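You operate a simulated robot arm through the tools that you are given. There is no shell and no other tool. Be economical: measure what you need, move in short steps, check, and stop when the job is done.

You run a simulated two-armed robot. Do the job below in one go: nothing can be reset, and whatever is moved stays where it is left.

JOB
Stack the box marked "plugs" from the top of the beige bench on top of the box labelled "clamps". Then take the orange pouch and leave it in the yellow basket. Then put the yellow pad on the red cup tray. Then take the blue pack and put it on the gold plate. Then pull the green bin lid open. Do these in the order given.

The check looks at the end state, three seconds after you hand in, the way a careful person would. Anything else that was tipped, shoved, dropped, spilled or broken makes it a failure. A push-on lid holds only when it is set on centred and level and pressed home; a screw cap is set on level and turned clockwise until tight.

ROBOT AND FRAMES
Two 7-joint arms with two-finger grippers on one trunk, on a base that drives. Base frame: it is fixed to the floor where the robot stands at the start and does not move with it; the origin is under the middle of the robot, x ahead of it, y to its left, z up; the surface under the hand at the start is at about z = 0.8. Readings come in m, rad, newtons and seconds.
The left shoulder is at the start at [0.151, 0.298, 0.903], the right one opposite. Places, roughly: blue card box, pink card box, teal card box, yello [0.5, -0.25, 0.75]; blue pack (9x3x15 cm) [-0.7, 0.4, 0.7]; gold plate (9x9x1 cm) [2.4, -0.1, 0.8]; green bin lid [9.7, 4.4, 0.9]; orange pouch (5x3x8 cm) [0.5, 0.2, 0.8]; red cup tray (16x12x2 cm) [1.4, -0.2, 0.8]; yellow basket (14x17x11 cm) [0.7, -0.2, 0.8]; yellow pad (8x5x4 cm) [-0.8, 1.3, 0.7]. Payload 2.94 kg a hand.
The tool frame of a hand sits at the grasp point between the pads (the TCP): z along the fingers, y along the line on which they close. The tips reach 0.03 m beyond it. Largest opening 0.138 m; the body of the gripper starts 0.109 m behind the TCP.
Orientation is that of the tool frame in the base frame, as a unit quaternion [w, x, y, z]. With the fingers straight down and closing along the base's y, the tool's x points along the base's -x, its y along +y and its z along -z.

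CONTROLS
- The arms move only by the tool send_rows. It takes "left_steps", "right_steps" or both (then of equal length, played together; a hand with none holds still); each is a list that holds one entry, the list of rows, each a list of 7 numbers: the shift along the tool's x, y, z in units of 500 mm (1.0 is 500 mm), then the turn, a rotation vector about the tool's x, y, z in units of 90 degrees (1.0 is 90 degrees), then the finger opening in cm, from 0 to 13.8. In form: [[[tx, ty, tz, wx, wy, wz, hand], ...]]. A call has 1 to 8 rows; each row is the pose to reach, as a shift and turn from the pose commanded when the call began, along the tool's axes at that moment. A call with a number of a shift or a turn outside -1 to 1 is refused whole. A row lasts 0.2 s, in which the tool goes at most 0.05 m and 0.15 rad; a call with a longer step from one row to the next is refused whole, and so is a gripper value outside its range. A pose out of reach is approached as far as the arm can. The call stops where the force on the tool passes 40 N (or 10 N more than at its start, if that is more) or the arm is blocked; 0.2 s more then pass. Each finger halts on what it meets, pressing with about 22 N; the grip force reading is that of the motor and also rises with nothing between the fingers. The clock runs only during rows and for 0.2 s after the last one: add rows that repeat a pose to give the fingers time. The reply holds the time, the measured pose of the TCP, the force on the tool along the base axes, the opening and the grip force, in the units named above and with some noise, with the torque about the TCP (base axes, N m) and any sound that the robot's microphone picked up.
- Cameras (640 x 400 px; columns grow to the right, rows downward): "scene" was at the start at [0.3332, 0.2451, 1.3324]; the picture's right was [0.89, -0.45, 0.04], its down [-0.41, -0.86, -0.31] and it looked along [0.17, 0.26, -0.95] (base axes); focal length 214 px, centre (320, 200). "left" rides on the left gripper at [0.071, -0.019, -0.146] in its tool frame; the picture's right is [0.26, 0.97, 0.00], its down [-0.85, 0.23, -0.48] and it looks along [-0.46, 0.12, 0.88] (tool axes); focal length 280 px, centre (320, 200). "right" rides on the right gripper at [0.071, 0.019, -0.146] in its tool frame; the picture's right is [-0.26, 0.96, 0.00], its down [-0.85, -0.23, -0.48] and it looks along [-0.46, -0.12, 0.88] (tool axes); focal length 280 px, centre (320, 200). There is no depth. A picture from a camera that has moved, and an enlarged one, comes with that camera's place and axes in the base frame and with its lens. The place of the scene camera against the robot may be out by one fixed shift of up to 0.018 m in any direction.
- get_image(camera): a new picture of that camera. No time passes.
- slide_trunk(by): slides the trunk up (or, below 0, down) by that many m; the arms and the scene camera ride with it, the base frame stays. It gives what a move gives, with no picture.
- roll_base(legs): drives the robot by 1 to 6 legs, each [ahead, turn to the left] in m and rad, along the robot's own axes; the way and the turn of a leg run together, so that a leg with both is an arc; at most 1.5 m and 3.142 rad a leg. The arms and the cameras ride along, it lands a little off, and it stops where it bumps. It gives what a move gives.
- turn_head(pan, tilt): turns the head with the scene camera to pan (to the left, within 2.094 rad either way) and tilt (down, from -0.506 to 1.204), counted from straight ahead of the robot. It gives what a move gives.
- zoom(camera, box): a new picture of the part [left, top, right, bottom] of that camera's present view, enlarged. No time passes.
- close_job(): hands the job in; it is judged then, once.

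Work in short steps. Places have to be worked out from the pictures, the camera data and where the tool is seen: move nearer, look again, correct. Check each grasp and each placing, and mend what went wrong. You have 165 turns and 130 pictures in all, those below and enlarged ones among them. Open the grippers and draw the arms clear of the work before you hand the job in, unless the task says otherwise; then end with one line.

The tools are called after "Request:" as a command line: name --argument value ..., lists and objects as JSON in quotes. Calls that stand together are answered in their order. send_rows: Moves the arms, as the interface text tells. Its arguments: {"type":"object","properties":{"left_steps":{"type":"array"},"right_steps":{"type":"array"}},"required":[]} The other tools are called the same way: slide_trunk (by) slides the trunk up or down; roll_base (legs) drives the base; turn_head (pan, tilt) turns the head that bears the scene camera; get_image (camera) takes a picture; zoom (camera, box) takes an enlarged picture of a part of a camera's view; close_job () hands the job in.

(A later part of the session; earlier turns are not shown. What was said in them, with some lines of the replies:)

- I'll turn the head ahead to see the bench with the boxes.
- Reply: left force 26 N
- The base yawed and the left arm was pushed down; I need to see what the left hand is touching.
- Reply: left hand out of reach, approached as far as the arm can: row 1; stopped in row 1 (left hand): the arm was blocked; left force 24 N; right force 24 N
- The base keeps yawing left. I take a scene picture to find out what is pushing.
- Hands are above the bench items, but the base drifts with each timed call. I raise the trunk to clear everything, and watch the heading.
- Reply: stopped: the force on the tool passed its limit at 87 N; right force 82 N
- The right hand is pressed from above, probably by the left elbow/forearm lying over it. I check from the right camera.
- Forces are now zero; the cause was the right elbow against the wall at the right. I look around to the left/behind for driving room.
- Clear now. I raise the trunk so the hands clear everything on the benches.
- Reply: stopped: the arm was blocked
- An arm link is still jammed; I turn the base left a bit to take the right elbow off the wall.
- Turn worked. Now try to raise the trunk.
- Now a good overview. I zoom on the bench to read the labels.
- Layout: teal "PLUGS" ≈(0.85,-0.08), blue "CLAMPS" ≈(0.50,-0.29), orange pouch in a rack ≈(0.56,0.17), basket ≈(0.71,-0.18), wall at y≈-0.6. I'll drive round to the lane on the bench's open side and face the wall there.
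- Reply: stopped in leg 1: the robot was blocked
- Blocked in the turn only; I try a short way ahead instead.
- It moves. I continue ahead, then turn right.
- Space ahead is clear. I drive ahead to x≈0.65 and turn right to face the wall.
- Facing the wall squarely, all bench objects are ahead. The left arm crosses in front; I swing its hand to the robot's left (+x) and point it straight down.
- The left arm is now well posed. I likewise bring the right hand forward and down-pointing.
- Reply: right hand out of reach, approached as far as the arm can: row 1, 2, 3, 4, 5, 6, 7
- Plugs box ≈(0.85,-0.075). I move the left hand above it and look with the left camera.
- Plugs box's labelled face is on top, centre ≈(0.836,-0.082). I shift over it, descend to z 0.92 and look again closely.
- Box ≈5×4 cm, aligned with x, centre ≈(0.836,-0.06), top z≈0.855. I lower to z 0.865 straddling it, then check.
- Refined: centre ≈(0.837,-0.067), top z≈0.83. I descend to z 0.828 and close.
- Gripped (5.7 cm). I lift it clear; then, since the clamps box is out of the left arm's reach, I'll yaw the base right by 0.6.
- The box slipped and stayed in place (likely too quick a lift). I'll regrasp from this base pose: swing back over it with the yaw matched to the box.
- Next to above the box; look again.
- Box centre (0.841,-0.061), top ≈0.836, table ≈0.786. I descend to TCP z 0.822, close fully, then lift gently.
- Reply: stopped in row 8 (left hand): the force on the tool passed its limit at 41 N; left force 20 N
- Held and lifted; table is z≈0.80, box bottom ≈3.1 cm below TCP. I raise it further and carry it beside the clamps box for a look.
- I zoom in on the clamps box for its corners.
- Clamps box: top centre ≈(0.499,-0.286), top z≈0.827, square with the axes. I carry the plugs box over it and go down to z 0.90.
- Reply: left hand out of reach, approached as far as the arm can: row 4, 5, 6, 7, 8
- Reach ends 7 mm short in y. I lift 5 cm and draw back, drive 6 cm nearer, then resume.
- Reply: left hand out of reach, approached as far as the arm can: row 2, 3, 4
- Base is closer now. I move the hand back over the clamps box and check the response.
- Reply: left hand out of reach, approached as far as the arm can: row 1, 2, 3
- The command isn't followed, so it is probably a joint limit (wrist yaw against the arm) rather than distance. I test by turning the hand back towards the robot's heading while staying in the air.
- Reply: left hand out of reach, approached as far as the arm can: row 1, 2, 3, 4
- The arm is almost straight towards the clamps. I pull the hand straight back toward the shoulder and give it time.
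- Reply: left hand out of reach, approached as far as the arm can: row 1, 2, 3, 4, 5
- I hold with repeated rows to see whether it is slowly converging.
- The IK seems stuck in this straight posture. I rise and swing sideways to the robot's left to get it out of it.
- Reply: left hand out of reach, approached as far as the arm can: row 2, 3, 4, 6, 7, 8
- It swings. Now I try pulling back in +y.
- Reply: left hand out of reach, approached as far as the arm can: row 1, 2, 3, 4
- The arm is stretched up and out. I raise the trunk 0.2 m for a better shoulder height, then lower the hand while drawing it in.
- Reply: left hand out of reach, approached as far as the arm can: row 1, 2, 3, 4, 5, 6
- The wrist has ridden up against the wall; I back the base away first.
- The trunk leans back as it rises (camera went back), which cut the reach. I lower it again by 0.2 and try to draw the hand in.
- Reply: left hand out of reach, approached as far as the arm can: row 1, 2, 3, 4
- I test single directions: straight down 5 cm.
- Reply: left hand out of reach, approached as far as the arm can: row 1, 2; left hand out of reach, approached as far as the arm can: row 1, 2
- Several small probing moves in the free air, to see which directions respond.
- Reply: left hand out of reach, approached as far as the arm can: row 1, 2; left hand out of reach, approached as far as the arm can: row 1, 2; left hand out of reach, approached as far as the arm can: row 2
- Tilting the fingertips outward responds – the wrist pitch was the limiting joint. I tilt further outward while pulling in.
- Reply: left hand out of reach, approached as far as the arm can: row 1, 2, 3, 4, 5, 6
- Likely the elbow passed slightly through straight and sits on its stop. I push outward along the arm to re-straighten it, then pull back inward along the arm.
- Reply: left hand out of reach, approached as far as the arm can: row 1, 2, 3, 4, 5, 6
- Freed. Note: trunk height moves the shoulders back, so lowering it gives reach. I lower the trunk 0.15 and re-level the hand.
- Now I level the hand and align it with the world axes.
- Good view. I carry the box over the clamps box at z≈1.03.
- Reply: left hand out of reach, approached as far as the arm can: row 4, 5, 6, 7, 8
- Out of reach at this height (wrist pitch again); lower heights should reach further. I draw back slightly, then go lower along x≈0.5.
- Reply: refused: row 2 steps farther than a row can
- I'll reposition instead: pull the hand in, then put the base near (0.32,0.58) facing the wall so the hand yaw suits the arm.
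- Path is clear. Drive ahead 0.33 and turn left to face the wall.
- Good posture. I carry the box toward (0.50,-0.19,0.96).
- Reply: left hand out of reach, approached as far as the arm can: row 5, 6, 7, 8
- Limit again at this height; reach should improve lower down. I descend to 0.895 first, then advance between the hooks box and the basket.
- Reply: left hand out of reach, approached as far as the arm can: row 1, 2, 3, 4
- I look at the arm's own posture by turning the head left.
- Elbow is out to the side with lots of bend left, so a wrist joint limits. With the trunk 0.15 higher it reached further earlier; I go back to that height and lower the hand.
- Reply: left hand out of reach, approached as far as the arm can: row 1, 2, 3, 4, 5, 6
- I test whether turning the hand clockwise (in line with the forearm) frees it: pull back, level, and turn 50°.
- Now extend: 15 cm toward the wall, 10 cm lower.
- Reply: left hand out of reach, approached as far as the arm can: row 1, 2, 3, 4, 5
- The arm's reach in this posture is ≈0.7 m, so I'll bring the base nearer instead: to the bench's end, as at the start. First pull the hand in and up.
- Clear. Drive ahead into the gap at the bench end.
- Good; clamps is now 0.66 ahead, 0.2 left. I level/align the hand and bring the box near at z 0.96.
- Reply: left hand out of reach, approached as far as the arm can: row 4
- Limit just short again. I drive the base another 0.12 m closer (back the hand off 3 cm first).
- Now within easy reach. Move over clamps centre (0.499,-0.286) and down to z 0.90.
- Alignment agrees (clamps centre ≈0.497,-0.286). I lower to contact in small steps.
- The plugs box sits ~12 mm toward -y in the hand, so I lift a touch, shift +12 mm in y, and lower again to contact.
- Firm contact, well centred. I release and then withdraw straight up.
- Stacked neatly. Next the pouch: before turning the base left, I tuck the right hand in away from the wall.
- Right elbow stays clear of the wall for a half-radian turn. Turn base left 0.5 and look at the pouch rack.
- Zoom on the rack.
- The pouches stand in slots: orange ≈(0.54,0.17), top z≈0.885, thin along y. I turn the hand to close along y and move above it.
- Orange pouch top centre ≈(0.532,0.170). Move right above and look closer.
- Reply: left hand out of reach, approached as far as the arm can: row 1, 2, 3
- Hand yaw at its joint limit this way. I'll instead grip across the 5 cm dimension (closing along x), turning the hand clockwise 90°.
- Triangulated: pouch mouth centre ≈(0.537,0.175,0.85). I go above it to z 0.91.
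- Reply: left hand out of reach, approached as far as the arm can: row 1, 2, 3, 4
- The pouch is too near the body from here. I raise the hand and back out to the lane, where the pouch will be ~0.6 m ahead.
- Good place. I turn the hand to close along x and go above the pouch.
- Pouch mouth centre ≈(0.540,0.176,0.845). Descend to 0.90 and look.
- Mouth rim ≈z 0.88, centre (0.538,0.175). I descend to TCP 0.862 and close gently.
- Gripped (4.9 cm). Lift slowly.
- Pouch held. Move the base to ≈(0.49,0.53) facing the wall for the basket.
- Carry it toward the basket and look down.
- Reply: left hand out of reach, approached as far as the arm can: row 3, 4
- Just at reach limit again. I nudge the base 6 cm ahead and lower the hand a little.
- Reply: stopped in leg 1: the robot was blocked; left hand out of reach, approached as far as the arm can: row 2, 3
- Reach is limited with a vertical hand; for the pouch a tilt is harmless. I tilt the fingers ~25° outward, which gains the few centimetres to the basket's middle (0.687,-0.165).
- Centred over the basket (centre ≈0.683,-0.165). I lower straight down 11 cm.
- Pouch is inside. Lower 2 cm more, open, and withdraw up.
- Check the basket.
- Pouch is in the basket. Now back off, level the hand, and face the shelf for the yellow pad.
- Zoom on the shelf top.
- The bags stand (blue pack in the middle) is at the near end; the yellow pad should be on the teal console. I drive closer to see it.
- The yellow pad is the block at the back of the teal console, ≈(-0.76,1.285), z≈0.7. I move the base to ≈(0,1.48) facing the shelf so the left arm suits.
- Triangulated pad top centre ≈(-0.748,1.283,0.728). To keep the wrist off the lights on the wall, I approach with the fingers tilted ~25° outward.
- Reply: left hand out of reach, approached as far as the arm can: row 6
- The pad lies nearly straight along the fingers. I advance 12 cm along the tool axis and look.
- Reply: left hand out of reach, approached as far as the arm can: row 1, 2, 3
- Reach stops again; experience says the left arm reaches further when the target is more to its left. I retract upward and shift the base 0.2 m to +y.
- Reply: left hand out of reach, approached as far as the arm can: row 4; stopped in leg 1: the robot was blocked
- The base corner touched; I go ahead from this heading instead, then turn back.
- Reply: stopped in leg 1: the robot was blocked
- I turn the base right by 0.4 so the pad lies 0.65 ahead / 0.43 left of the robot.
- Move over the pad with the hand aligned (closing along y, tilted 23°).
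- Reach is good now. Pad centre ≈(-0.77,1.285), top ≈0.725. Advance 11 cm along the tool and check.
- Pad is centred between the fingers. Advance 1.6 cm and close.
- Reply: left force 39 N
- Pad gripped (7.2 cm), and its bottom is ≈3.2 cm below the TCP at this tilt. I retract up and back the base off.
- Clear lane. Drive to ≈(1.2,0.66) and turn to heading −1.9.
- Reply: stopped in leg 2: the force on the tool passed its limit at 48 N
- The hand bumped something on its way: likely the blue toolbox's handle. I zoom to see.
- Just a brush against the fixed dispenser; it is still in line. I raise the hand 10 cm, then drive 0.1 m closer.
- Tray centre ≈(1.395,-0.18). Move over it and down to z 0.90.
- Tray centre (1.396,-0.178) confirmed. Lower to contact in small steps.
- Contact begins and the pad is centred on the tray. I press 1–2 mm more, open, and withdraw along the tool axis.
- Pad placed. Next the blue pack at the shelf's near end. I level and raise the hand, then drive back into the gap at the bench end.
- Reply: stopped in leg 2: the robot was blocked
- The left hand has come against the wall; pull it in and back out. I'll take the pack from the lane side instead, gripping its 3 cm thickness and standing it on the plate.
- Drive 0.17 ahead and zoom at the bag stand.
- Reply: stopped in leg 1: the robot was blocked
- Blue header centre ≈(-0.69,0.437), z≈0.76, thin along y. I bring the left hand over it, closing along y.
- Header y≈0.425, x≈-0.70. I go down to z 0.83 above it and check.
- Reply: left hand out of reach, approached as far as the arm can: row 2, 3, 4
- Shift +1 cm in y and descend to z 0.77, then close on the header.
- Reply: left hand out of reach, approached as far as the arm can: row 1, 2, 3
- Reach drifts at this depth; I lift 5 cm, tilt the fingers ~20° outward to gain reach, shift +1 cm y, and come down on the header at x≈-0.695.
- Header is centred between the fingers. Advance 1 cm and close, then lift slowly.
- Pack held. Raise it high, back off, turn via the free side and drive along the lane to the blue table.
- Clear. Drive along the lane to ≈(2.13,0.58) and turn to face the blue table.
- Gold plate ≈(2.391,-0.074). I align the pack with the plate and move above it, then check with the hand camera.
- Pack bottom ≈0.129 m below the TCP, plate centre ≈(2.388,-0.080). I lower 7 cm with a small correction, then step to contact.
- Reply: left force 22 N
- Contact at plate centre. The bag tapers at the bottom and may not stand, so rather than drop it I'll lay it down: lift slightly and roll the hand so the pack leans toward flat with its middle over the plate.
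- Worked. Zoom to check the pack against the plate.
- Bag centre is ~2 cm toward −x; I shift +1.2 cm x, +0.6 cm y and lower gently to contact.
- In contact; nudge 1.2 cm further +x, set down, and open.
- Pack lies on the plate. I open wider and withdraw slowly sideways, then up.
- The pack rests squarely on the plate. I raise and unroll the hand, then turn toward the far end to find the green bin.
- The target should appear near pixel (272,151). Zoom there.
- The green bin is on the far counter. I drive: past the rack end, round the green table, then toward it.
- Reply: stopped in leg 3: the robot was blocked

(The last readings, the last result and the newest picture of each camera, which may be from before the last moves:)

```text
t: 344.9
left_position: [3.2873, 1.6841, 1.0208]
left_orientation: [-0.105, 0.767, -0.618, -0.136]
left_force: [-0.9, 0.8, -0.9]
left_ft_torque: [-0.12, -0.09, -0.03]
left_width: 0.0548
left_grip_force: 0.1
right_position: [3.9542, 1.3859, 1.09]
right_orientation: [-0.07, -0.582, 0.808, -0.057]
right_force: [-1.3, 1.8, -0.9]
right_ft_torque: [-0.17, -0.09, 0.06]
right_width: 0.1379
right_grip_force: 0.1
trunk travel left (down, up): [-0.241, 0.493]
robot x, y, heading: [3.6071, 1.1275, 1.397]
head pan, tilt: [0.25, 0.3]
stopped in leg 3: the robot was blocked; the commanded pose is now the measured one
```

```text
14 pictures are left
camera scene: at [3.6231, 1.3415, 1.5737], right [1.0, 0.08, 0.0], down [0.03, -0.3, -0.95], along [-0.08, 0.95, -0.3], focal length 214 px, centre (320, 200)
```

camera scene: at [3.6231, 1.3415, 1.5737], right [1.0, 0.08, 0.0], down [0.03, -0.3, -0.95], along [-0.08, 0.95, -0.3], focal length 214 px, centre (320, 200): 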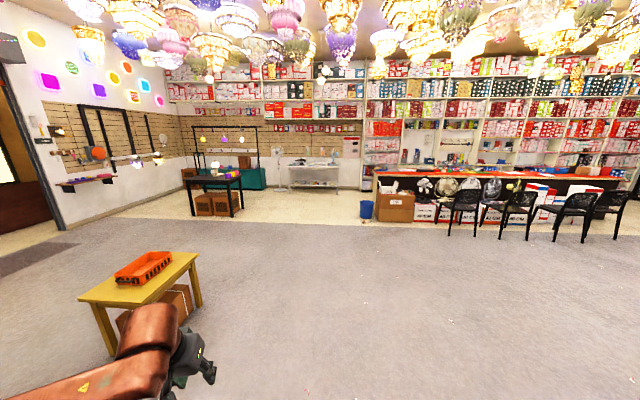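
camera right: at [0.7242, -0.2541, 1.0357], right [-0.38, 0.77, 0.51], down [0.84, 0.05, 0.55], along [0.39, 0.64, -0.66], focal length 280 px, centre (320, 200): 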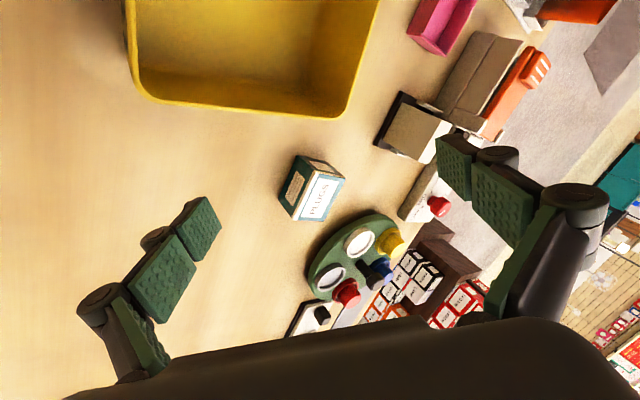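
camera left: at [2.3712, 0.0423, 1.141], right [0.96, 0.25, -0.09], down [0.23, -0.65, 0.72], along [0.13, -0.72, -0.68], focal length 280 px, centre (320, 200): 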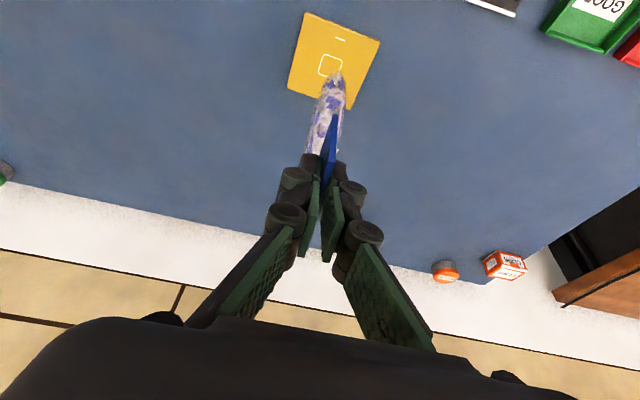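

Contact on the right (green table). I back up, and pass further left.

Request:
roll_base --legs '[[-0.3, 0], [0, 0.6], [0.45, 0], [0, -0.45], [1.4, 0]]'

```text
t: 358.8
left_position: [2.9999, 3.133, 1.0247]
left_orientation: [-0.096, 0.81, -0.56, -0.146]
left_force: [-0.1, 0.6, -0.3]
left_ft_torque: [0.01, -0.01, 0.01]
left_width: 0.0551
left_grip_force: 0.1
right_position: [3.7036, 2.9371, 1.0892]
right_orientation: [-0.065, -0.642, 0.762, -0.058]
right_force: [0.5, 0.9, 0.0]
right_ft_torque: [0.01, -0.03, -0.03]
right_width: 0.1381
right_grip_force: 0.0
trunk travel left (down, up): [-0.241, 0.493]
robot x, y, heading: [3.3997, 2.6302, 1.553]
head pan, tilt: [0.25, 0.3]
```

Through. Continue: 0.4 ahead, turn right, drive 3 m, and look.

Request:
roll_base --legs '[[0.4, 0], [0, -1.25], [1.5, 0], [1.5, 0]]'

Request:
turn_head --pan 0.0 --tilt 0.4

Request:
get_image --camera "scene"

```text
t: 378.4
left_position: [6.5859, 4.5216, 1.0245]
left_orientation: [0.162, -0.342, 0.923, 0.064]
left_force: [0.6, -0.8, 0.0]
left_ft_torque: [0.01, 0.01, -0.04]
left_width: 0.0549
left_grip_force: 0.0
right_position: [6.6414, 3.7916, 1.0899]
right_orientation: [-0.087, -0.087, 0.992, -0.01]
right_force: [-0.2, 0.6, -0.7]
right_ft_torque: [0.01, 0.0, -0.02]
right_width: 0.138
right_grip_force: 0.2
trunk travel left (down, up): [-0.241, 0.493]
robot x, y, heading: [6.2528, 3.9716, 0.33]
head pan, tilt: [0.25, 0.3]
```

```text
t: 379.2
left_position: [6.5857, 4.5207, 1.0239]
left_orientation: [0.163, -0.342, 0.923, 0.064]
left_force: [-0.1, 0.1, 0.3]
left_ft_torque: [-0.01, -0.01, 0.01]
left_width: 0.055
left_grip_force: 0.0
right_position: [6.6416, 3.7895, 1.0897]
right_orientation: [-0.087, -0.088, 0.992, -0.01]
right_force: [-0.2, 0.6, 0.5]
right_ft_torque: [-0.04, 0.02, 0.01]
right_width: 0.138
right_grip_force: 0.1
trunk travel left (down, up): [-0.241, 0.493]
robot x, y, heading: [6.2515, 3.9731, 0.325]
head pan, tilt: [0.0, 0.4]
```

```text
13 pictures are left
camera scene: at [6.4559, 4.0431, 1.5653], right [0.32, -0.95, 0.0], down [-0.37, -0.13, -0.92], along [0.87, 0.3, -0.39], focal length 214 px, centre (320, 200)
```

scene: 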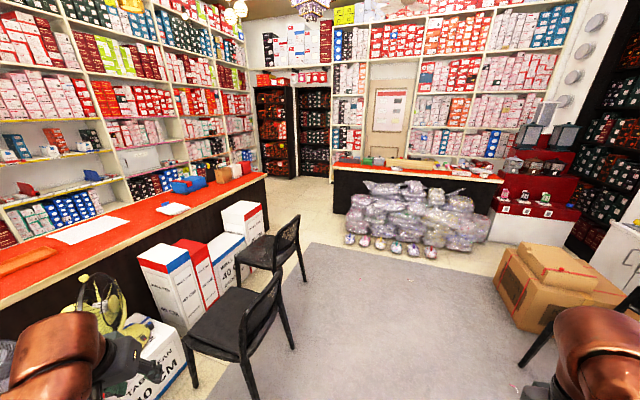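

Green bin sits on the far counter's left part (≈9.55,4.3); sacks lie before it. I go between chairs and sacks to the counter's left front.

Request:
roll_base --legs '[[0, -0.28], [1.5, 0], [0.35, 0], [0, 1.06], [0.95, 0], [0, -1.1]]'

Request:
turn_head --pan -0.4 --tilt 0.7

Request:
get_image --camera "scene"

```text
t: 399.4
left_position: [9.0084, 5.3265, 1.0258]
left_orientation: [0.17, -0.192, 0.966, 0.039]
left_force: [0.0, -0.3, -0.1]
left_ft_torque: [0.04, 0.01, 0.03]
left_width: 0.055
left_grip_force: 0.1
right_position: [8.8334, 4.6152, 1.0901]
right_orientation: [-0.088, 0.07, 0.994, 0.004]
right_force: [-0.1, 0.6, 0.6]
right_ft_torque: [0.01, -0.01, 0.02]
right_width: 0.138
right_grip_force: 0.1
trunk travel left (down, up): [-0.241, 0.493]
robot x, y, heading: [8.5212, 4.911, 0.015]
head pan, tilt: [0.0, 0.4]
```

```text
t: 400.2
left_position: [9.0075, 5.3274, 1.0246]
left_orientation: [0.17, -0.193, 0.966, 0.038]
left_force: [1.3, 0.6, 0.5]
left_ft_torque: [-0.01, -0.02, 0.01]
left_width: 0.0551
left_grip_force: 0.0
right_position: [8.8336, 4.6159, 1.09]
right_orientation: [-0.088, 0.07, 0.994, 0.003]
right_force: [-0.7, 0.5, 0.4]
right_ft_torque: [0.01, 0.01, 0.03]
right_width: 0.138
right_grip_force: 0.1
trunk travel left (down, up): [-0.241, 0.493]
robot x, y, heading: [8.5219, 4.9098, 0.013]
head pan, tilt: [-0.4, 0.7]
```

```text
12 pictures are left
camera scene: at [8.7222, 4.8818, 1.5385], right [-0.38, -0.93, 0.0], down [-0.6, 0.24, -0.77], along [0.71, -0.29, -0.64], focal length 214 px, centre (320, 200)
```

scene: 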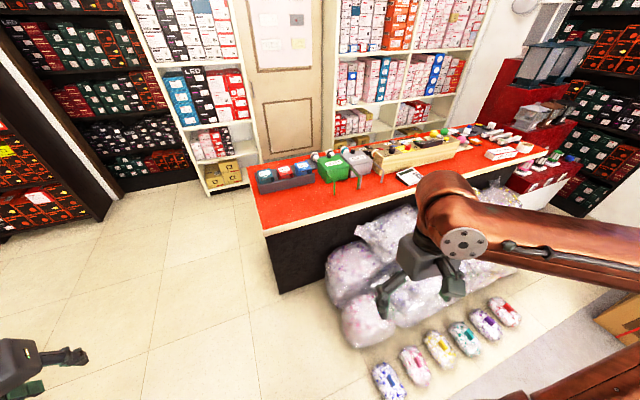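

Zoom on the green bin.

Request:
zoom --camera "scene" --box '[290, 135, 390, 205]'

```text
5.71 times, centred on (340, 170) of scene
camera zoom: at [8.7222, 4.8818, 1.5385], right [-0.38, -0.93, 0.0], down [-0.6, 0.24, -0.77], along [0.71, -0.29, -0.64], focal length 1226 px, centre (206, 371)
```

zoom: 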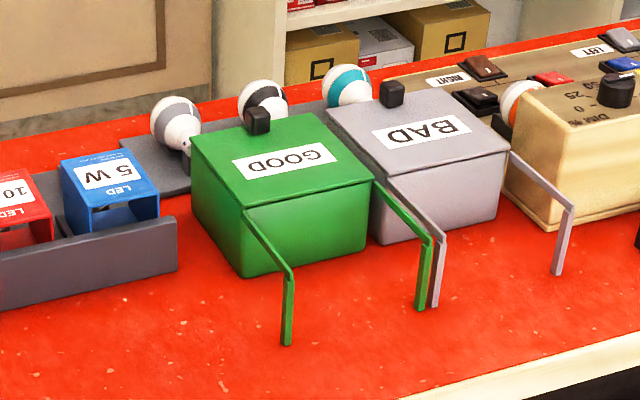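

The lid hinges at the near side, with a black knob on its far edge (≈(9.76,4.40,0.93)) – it must be lifted up and pulled toward me. I drive up to the counter so the right arm suits.

Request:
roll_base --legs '[[0, -0.18], [0.57, 0], [0, 0.17]]'

Request:
send_rows --right_steps '[[[-0.08, -0.04, -0.03, 0, -0.06, 0, 13.8], [-0.16, -0.08, -0.04, 0, -0.12, 0, 11], [-0.24, -0.1, -0.04, 0, -0.18, 0, 9], [-0.32, -0.1, -0.04, 0, -0.24, 0, 7], [-0.4, -0.1, -0.04, 0, -0.3, 0, 6], [-0.48, -0.1, -0.04, 0, -0.3, 0, 6]]]'

Request:
get_image --camera "right"

```text
t: 404.2
left_position: [9.6236, 5.1368, 1.0239]
left_orientation: [0.175, -0.098, 0.98, 0.021]
left_force: [0.7, 0.3, 0.1]
left_ft_torque: [-0.05, 0.05, 0.0]
left_width: 0.055
left_grip_force: 0.1
right_position: [9.3174, 4.4753, 1.091]
right_orientation: [-0.085, 0.165, 0.983, 0.011]
right_force: [-0.3, 0.3, 0.0]
right_ft_torque: [-0.09, 0.05, 0.01]
right_width: 0.1379
right_grip_force: 0.1
trunk travel left (down, up): [-0.241, 0.493]
robot x, y, heading: [9.0642, 4.8245, -0.23]
head pan, tilt: [-0.4, 0.7]
stopped in leg 2: the robot was blocked; the commanded pose is now the measured one
```

```text
t: 405.6
left_position: [9.6238, 5.1358, 1.0258]
left_orientation: [0.175, -0.097, 0.98, 0.021]
left_force: [0.0, 0.1, -1.1]
left_ft_torque: [-0.03, 0.03, 0.0]
left_width: 0.0551
left_grip_force: 0.0
right_position: [9.5296, 4.3474, 1.0699]
right_orientation: [0.148, 0.162, 0.975, -0.027]
right_force: [0.1, -0.3, 0.9]
right_ft_torque: [-0.04, 0.03, -0.03]
right_width: 0.06
right_grip_force: 0.0
trunk travel left (down, up): [-0.241, 0.493]
robot x, y, heading: [9.0665, 4.8263, -0.233]
head pan, tilt: [-0.4, 0.7]
```

```text
10 pictures are left
camera right: at [9.4297, 4.4023, 1.1881], right [0.55, 0.83, 0.07], down [0.56, -0.43, 0.71], along [0.62, -0.35, -0.7], focal length 280 px, centre (320, 200)
```

right: 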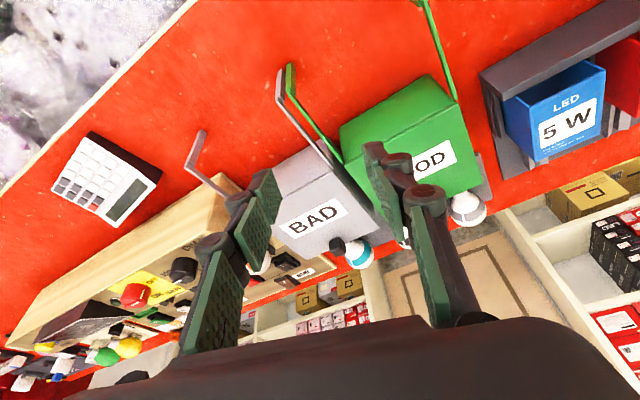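

Right hand moves freely. Knob agrees at ≈(9.753,4.405,0.93). I align to close along y and go just above it.

Request:
send_rows --right_steps '[[[-0.057, 0.048, 0.03, -0.0124, 0, -0.04, 5.5], [-0.115, 0.096, 0.06, -0.0248, 0, -0.08, 5.5], [-0.172, 0.144, 0.11, -0.0372, 0, -0.12, 5.5], [-0.23, 0.192, 0.165, -0.0496, 0, -0.16, 5.5], [-0.287, 0.24, 0.222, -0.062, -0.001, -0.2, 5.5]]]'

Request:
get_image --camera "right"

```text
t: 406.8
left_position: [9.624, 5.1336, 1.0254]
left_orientation: [0.176, -0.096, 0.979, 0.022]
left_force: [0.2, -1.1, -0.6]
left_ft_torque: [0.02, 0.0, 0.02]
left_width: 0.0551
left_grip_force: 0.1
right_position: [9.696, 4.3945, 1.0206]
right_orientation: [0.15, 0.026, 0.988, -0.005]
right_force: [-1.2, -0.2, -0.4]
right_ft_torque: [0.02, -0.02, 0.01]
right_width: 0.0553
right_grip_force: 0.0
right hand out of reach, approached as far as the arm can: row 5
trunk travel left (down, up): [-0.241, 0.493]
robot x, y, heading: [9.067, 4.8286, -0.233]
head pan, tilt: [-0.4, 0.7]
```

```text
9 pictures are left
camera right: at [9.5854, 4.4199, 1.1389], right [0.3, 0.95, 0.07], down [0.66, -0.26, 0.71], along [0.69, -0.16, -0.7], focal length 280 px, centre (320, 200)
```

right: 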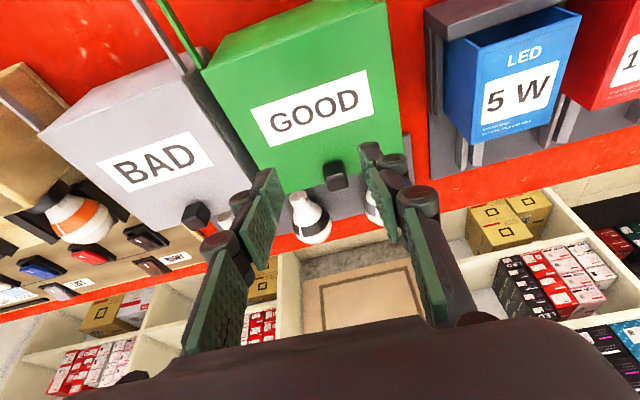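

The knob is centred between the fingers at ≈(9.762,4.396,0.93). I tilt a bit more outward for reach, advance onto it and close.

Request:
send_rows --right_steps '[[[-0.013, 0.001, 0.04, 0, -0.07, 0, 5.5], [-0.026, 0.002, 0.08, 0, -0.14, 0, 5.5], [-0.039, 0.003, 0.117, 0, -0.22, 0, 5.5], [-0.05, 0.003, 0.15, 0, -0.22, 0, 5.5], [-0.062, 0.003, 0.184, 0, -0.22, 0, 5.5], [-0.062, 0.003, 0.184, 0, -0.22, 0, 2], [-0.062, 0.003, 0.184, 0, -0.22, 0, 0], [-0.062, 0.003, 0.184, 0, -0.22, 0, 0]]]'

Request:
get_image --camera "right"

```text
t: 408.6
left_position: [9.6224, 5.135, 1.0284]
left_orientation: [0.175, -0.096, 0.98, 0.023]
left_force: [-0.2, 0.3, 0.7]
left_ft_torque: [-0.03, -0.06, -0.01]
left_width: 0.0552
left_grip_force: 0.1
right_position: [9.7525, 4.3943, 0.9428]
right_orientation: [0.317, 0.002, 0.948, -0.003]
right_force: [1.4, -9.5, 4.3]
right_ft_torque: [-0.25, -0.27, -0.13]
right_width: 0.0216
right_grip_force: 29.2
trunk travel left (down, up): [-0.241, 0.493]
robot x, y, heading: [9.0667, 4.8275, -0.233]
head pan, tilt: [-0.4, 0.7]
```

```text
8 pictures are left
camera right: at [9.607, 4.4154, 1.0165], right [0.22, 0.96, 0.15], down [0.39, -0.23, 0.89], along [0.9, -0.13, -0.42], focal length 280 px, centre (320, 200)
```

right: 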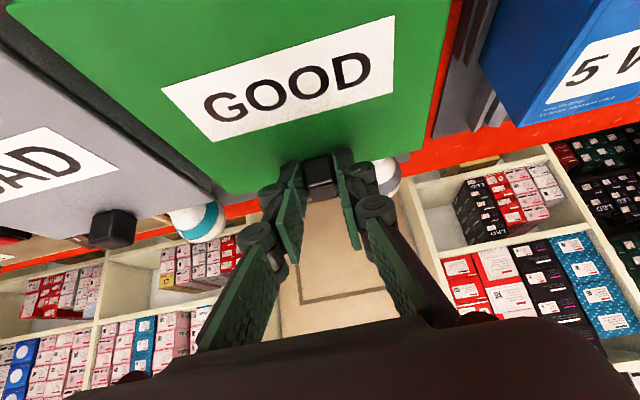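

Knob gripped. I lift it along the hinge arc (hinge ≈x 9.644, z 0.90), first 40°.

Request:
send_rows --right_steps '[[[-0.0055, 0, -0.041, 0, 0, 0, 0], [-0.009, 0, -0.081, 0, 0, 0, 0], [0.0, 0, -0.121, 0, 0, 0, 0], [0.012, 0, -0.16, 0, 0, 0, 0]]]'

Request:
get_image --camera "right"

```text
t: 409.2
left_position: [9.6214, 5.1347, 1.0266]
left_orientation: [0.175, -0.099, 0.979, 0.024]
left_force: [-1.3, -0.9, 0.4]
left_ft_torque: [-0.06, -0.06, 0.0]
left_width: 0.0552
left_grip_force: 0.0
right_position: [9.7263, 4.3945, 0.949]
right_orientation: [0.3, 0.003, 0.954, -0.004]
right_force: [-0.4, -2.4, -20.3]
right_ft_torque: [-0.26, -0.03, 0.04]
right_width: 0.0216
right_grip_force: 45.3
trunk travel left (down, up): [-0.241, 0.493]
robot x, y, heading: [9.063, 4.8235, -0.234]
head pan, tilt: [-0.4, 0.7]
stopped in row 2 (right hand): the force on the tool passed its limit at 56 N (the readings are from after the stop); the commanded pose is now the measured one
```

```text
7 pictures are left
camera right: at [9.5847, 4.4161, 1.0292], right [0.22, 0.96, 0.14], down [0.42, -0.23, 0.88], along [0.88, -0.14, -0.46], focal length 280 px, centre (320, 200)
```

right: 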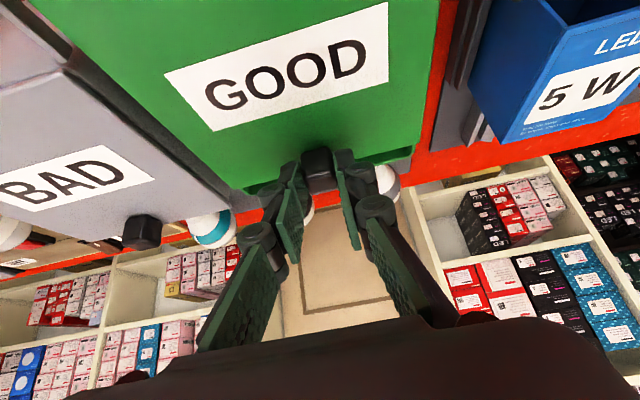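

The knob came 2.6 cm toward me with hardly any rise, while lifting met resistance – so the lid slides on those rails. I ease the lift and pull straight toward −x.

Request:
send_rows --right_steps '[[[0.02, 0, 0.0, 0, 0, 0, 0], [0.04, 0, -0.015, 0, 0, 0, 0], [0.071, 0, -0.0376, 0, 0, 0, 0], [0.104, 0, -0.0605, 0, 0, 0, 0], [0.137, 0, -0.0834, 0, 0, 0, 0], [0.17, 0, -0.1063, 0, 0, 0, 0], [0.203, 0, -0.129, 0, 0, 0, 0]]]'

Request:
get_image --camera "scene"

```text
t: 410.6
left_position: [9.6248, 5.1365, 1.0244]
left_orientation: [0.175, -0.099, 0.979, 0.024]
left_force: [-0.5, 0.0, -0.3]
left_ft_torque: [-0.01, -0.05, 0.0]
left_width: 0.0552
left_grip_force: 0.1
right_position: [9.6395, 4.3945, 0.9504]
right_orientation: [0.308, 0.002, 0.951, -0.005]
right_force: [31.6, -8.1, -20.7]
right_ft_torque: [-0.1, 0.17, -0.09]
right_width: 0.0216
right_grip_force: 45.3
trunk travel left (down, up): [-0.241, 0.493]
robot x, y, heading: [9.0647, 4.8271, -0.231]
head pan, tilt: [-0.4, 0.7]
stopped in row 7 (right hand): the force on the tool passed its limit at 148 N (the readings are from after the stop); the commanded pose is now the measured one
```

```text
6 pictures are left
camera scene: at [9.2589, 4.7475, 1.5373], right [-0.59, -0.81, 0.0], down [-0.52, 0.38, -0.76], along [0.62, -0.45, -0.65], focal length 214 px, centre (320, 200)
```

scene: 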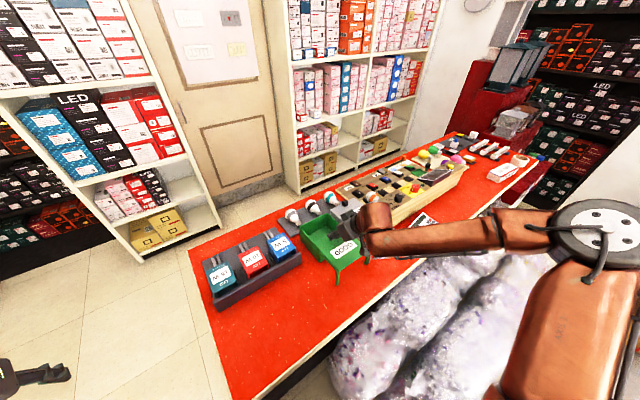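

The lid has slid fully open to its stop. I relax, open the fingers and withdraw.

Request:
send_rows --right_steps '[[[-0.004, 0, 0.004, 0, 0, 0, 0], [-0.004, 0, 0.004, 0, 0, 0, 3], [-0.004, 0, 0.004, 0, 0, 0, 5], [-0.004, 0, 0.004, 0, 0, 0, 5], [-0.004, 0, -0.05, 0, 0, 0, 5], [-0.004, 0, -0.12, 0, 0, 0, 5], [-0.004, 0, -0.2, 0, 0, 0, 5], [-0.004, 0, -0.28, 0, 0, 0, 5]]]'

Request:
roll_base --legs '[[-0.2, 0]]'

Request:
zoom --camera "scene" --box '[240, 130, 400, 250]'

```text
t: 412.4
left_position: [9.622, 5.1362, 1.0277]
left_orientation: [0.177, -0.098, 0.979, 0.023]
left_force: [-0.6, -0.3, 0.0]
left_ft_torque: [0.0, -0.05, -0.02]
left_width: 0.0552
left_grip_force: 0.1
right_position: [9.5536, 4.399, 1.068]
right_orientation: [0.311, 0.0, 0.95, -0.004]
right_force: [0.5, -0.3, -0.5]
right_ft_torque: [0.0, 0.03, 0.0]
right_width: 0.0499
right_grip_force: 0.2
trunk travel left (down, up): [-0.241, 0.493]
robot x, y, heading: [9.0689, 4.8238, -0.231]
head pan, tilt: [-0.4, 0.7]
```

```text
t: 414.0
left_position: [9.4259, 5.1816, 1.0266]
left_orientation: [0.177, -0.099, 0.979, 0.023]
left_force: [0.6, -0.1, 0.9]
left_ft_torque: [-0.02, -0.02, 0.0]
left_width: 0.0549
left_grip_force: 0.1
right_position: [9.3578, 4.4453, 1.0673]
right_orientation: [0.311, 0.0, 0.95, -0.003]
right_force: [-0.9, 0.4, 0.2]
right_ft_torque: [0.01, -0.05, -0.04]
right_width: 0.0501
right_grip_force: 0.0
trunk travel left (down, up): [-0.241, 0.493]
robot x, y, heading: [8.8711, 4.8708, -0.234]
head pan, tilt: [-0.4, 0.7]
```

```text
3.33 times, centred on (320, 190) of scene
camera zoom: at [9.0561, 4.7944, 1.5387], right [-0.59, -0.81, 0.0], down [-0.52, 0.38, -0.77], along [0.62, -0.45, -0.64], focal length 715 px, centre (320, 233)
```

zoom: 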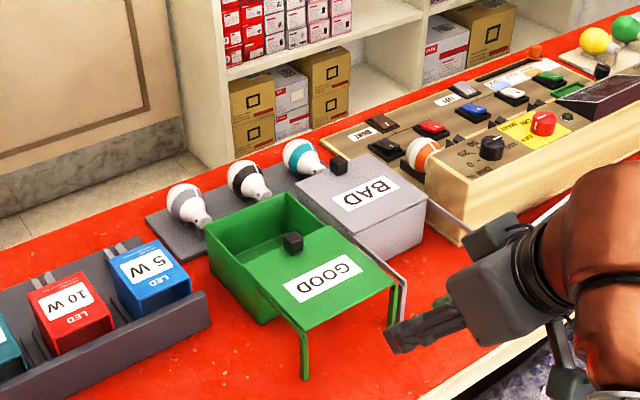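

The picture shows the lid slid fully open on its rails, the bin still in place, and both hands empty, open and clear of the work. I hand the job in.

Request:
close_job

```text
The job is handed in.
```

All five steps were done in the order given and the job is handed in: plugs box stacked on clamps, orange pouch in the yellow basket, yellow pad on the red tray, blue pack lying on the gold plate with its card header overhanging, and the green bin lid slid fully open; on the way a hand bumped the blue dispenser on the beige bench (48 N) and an arm touched the wall, and I saw nothing shifted afterwards.
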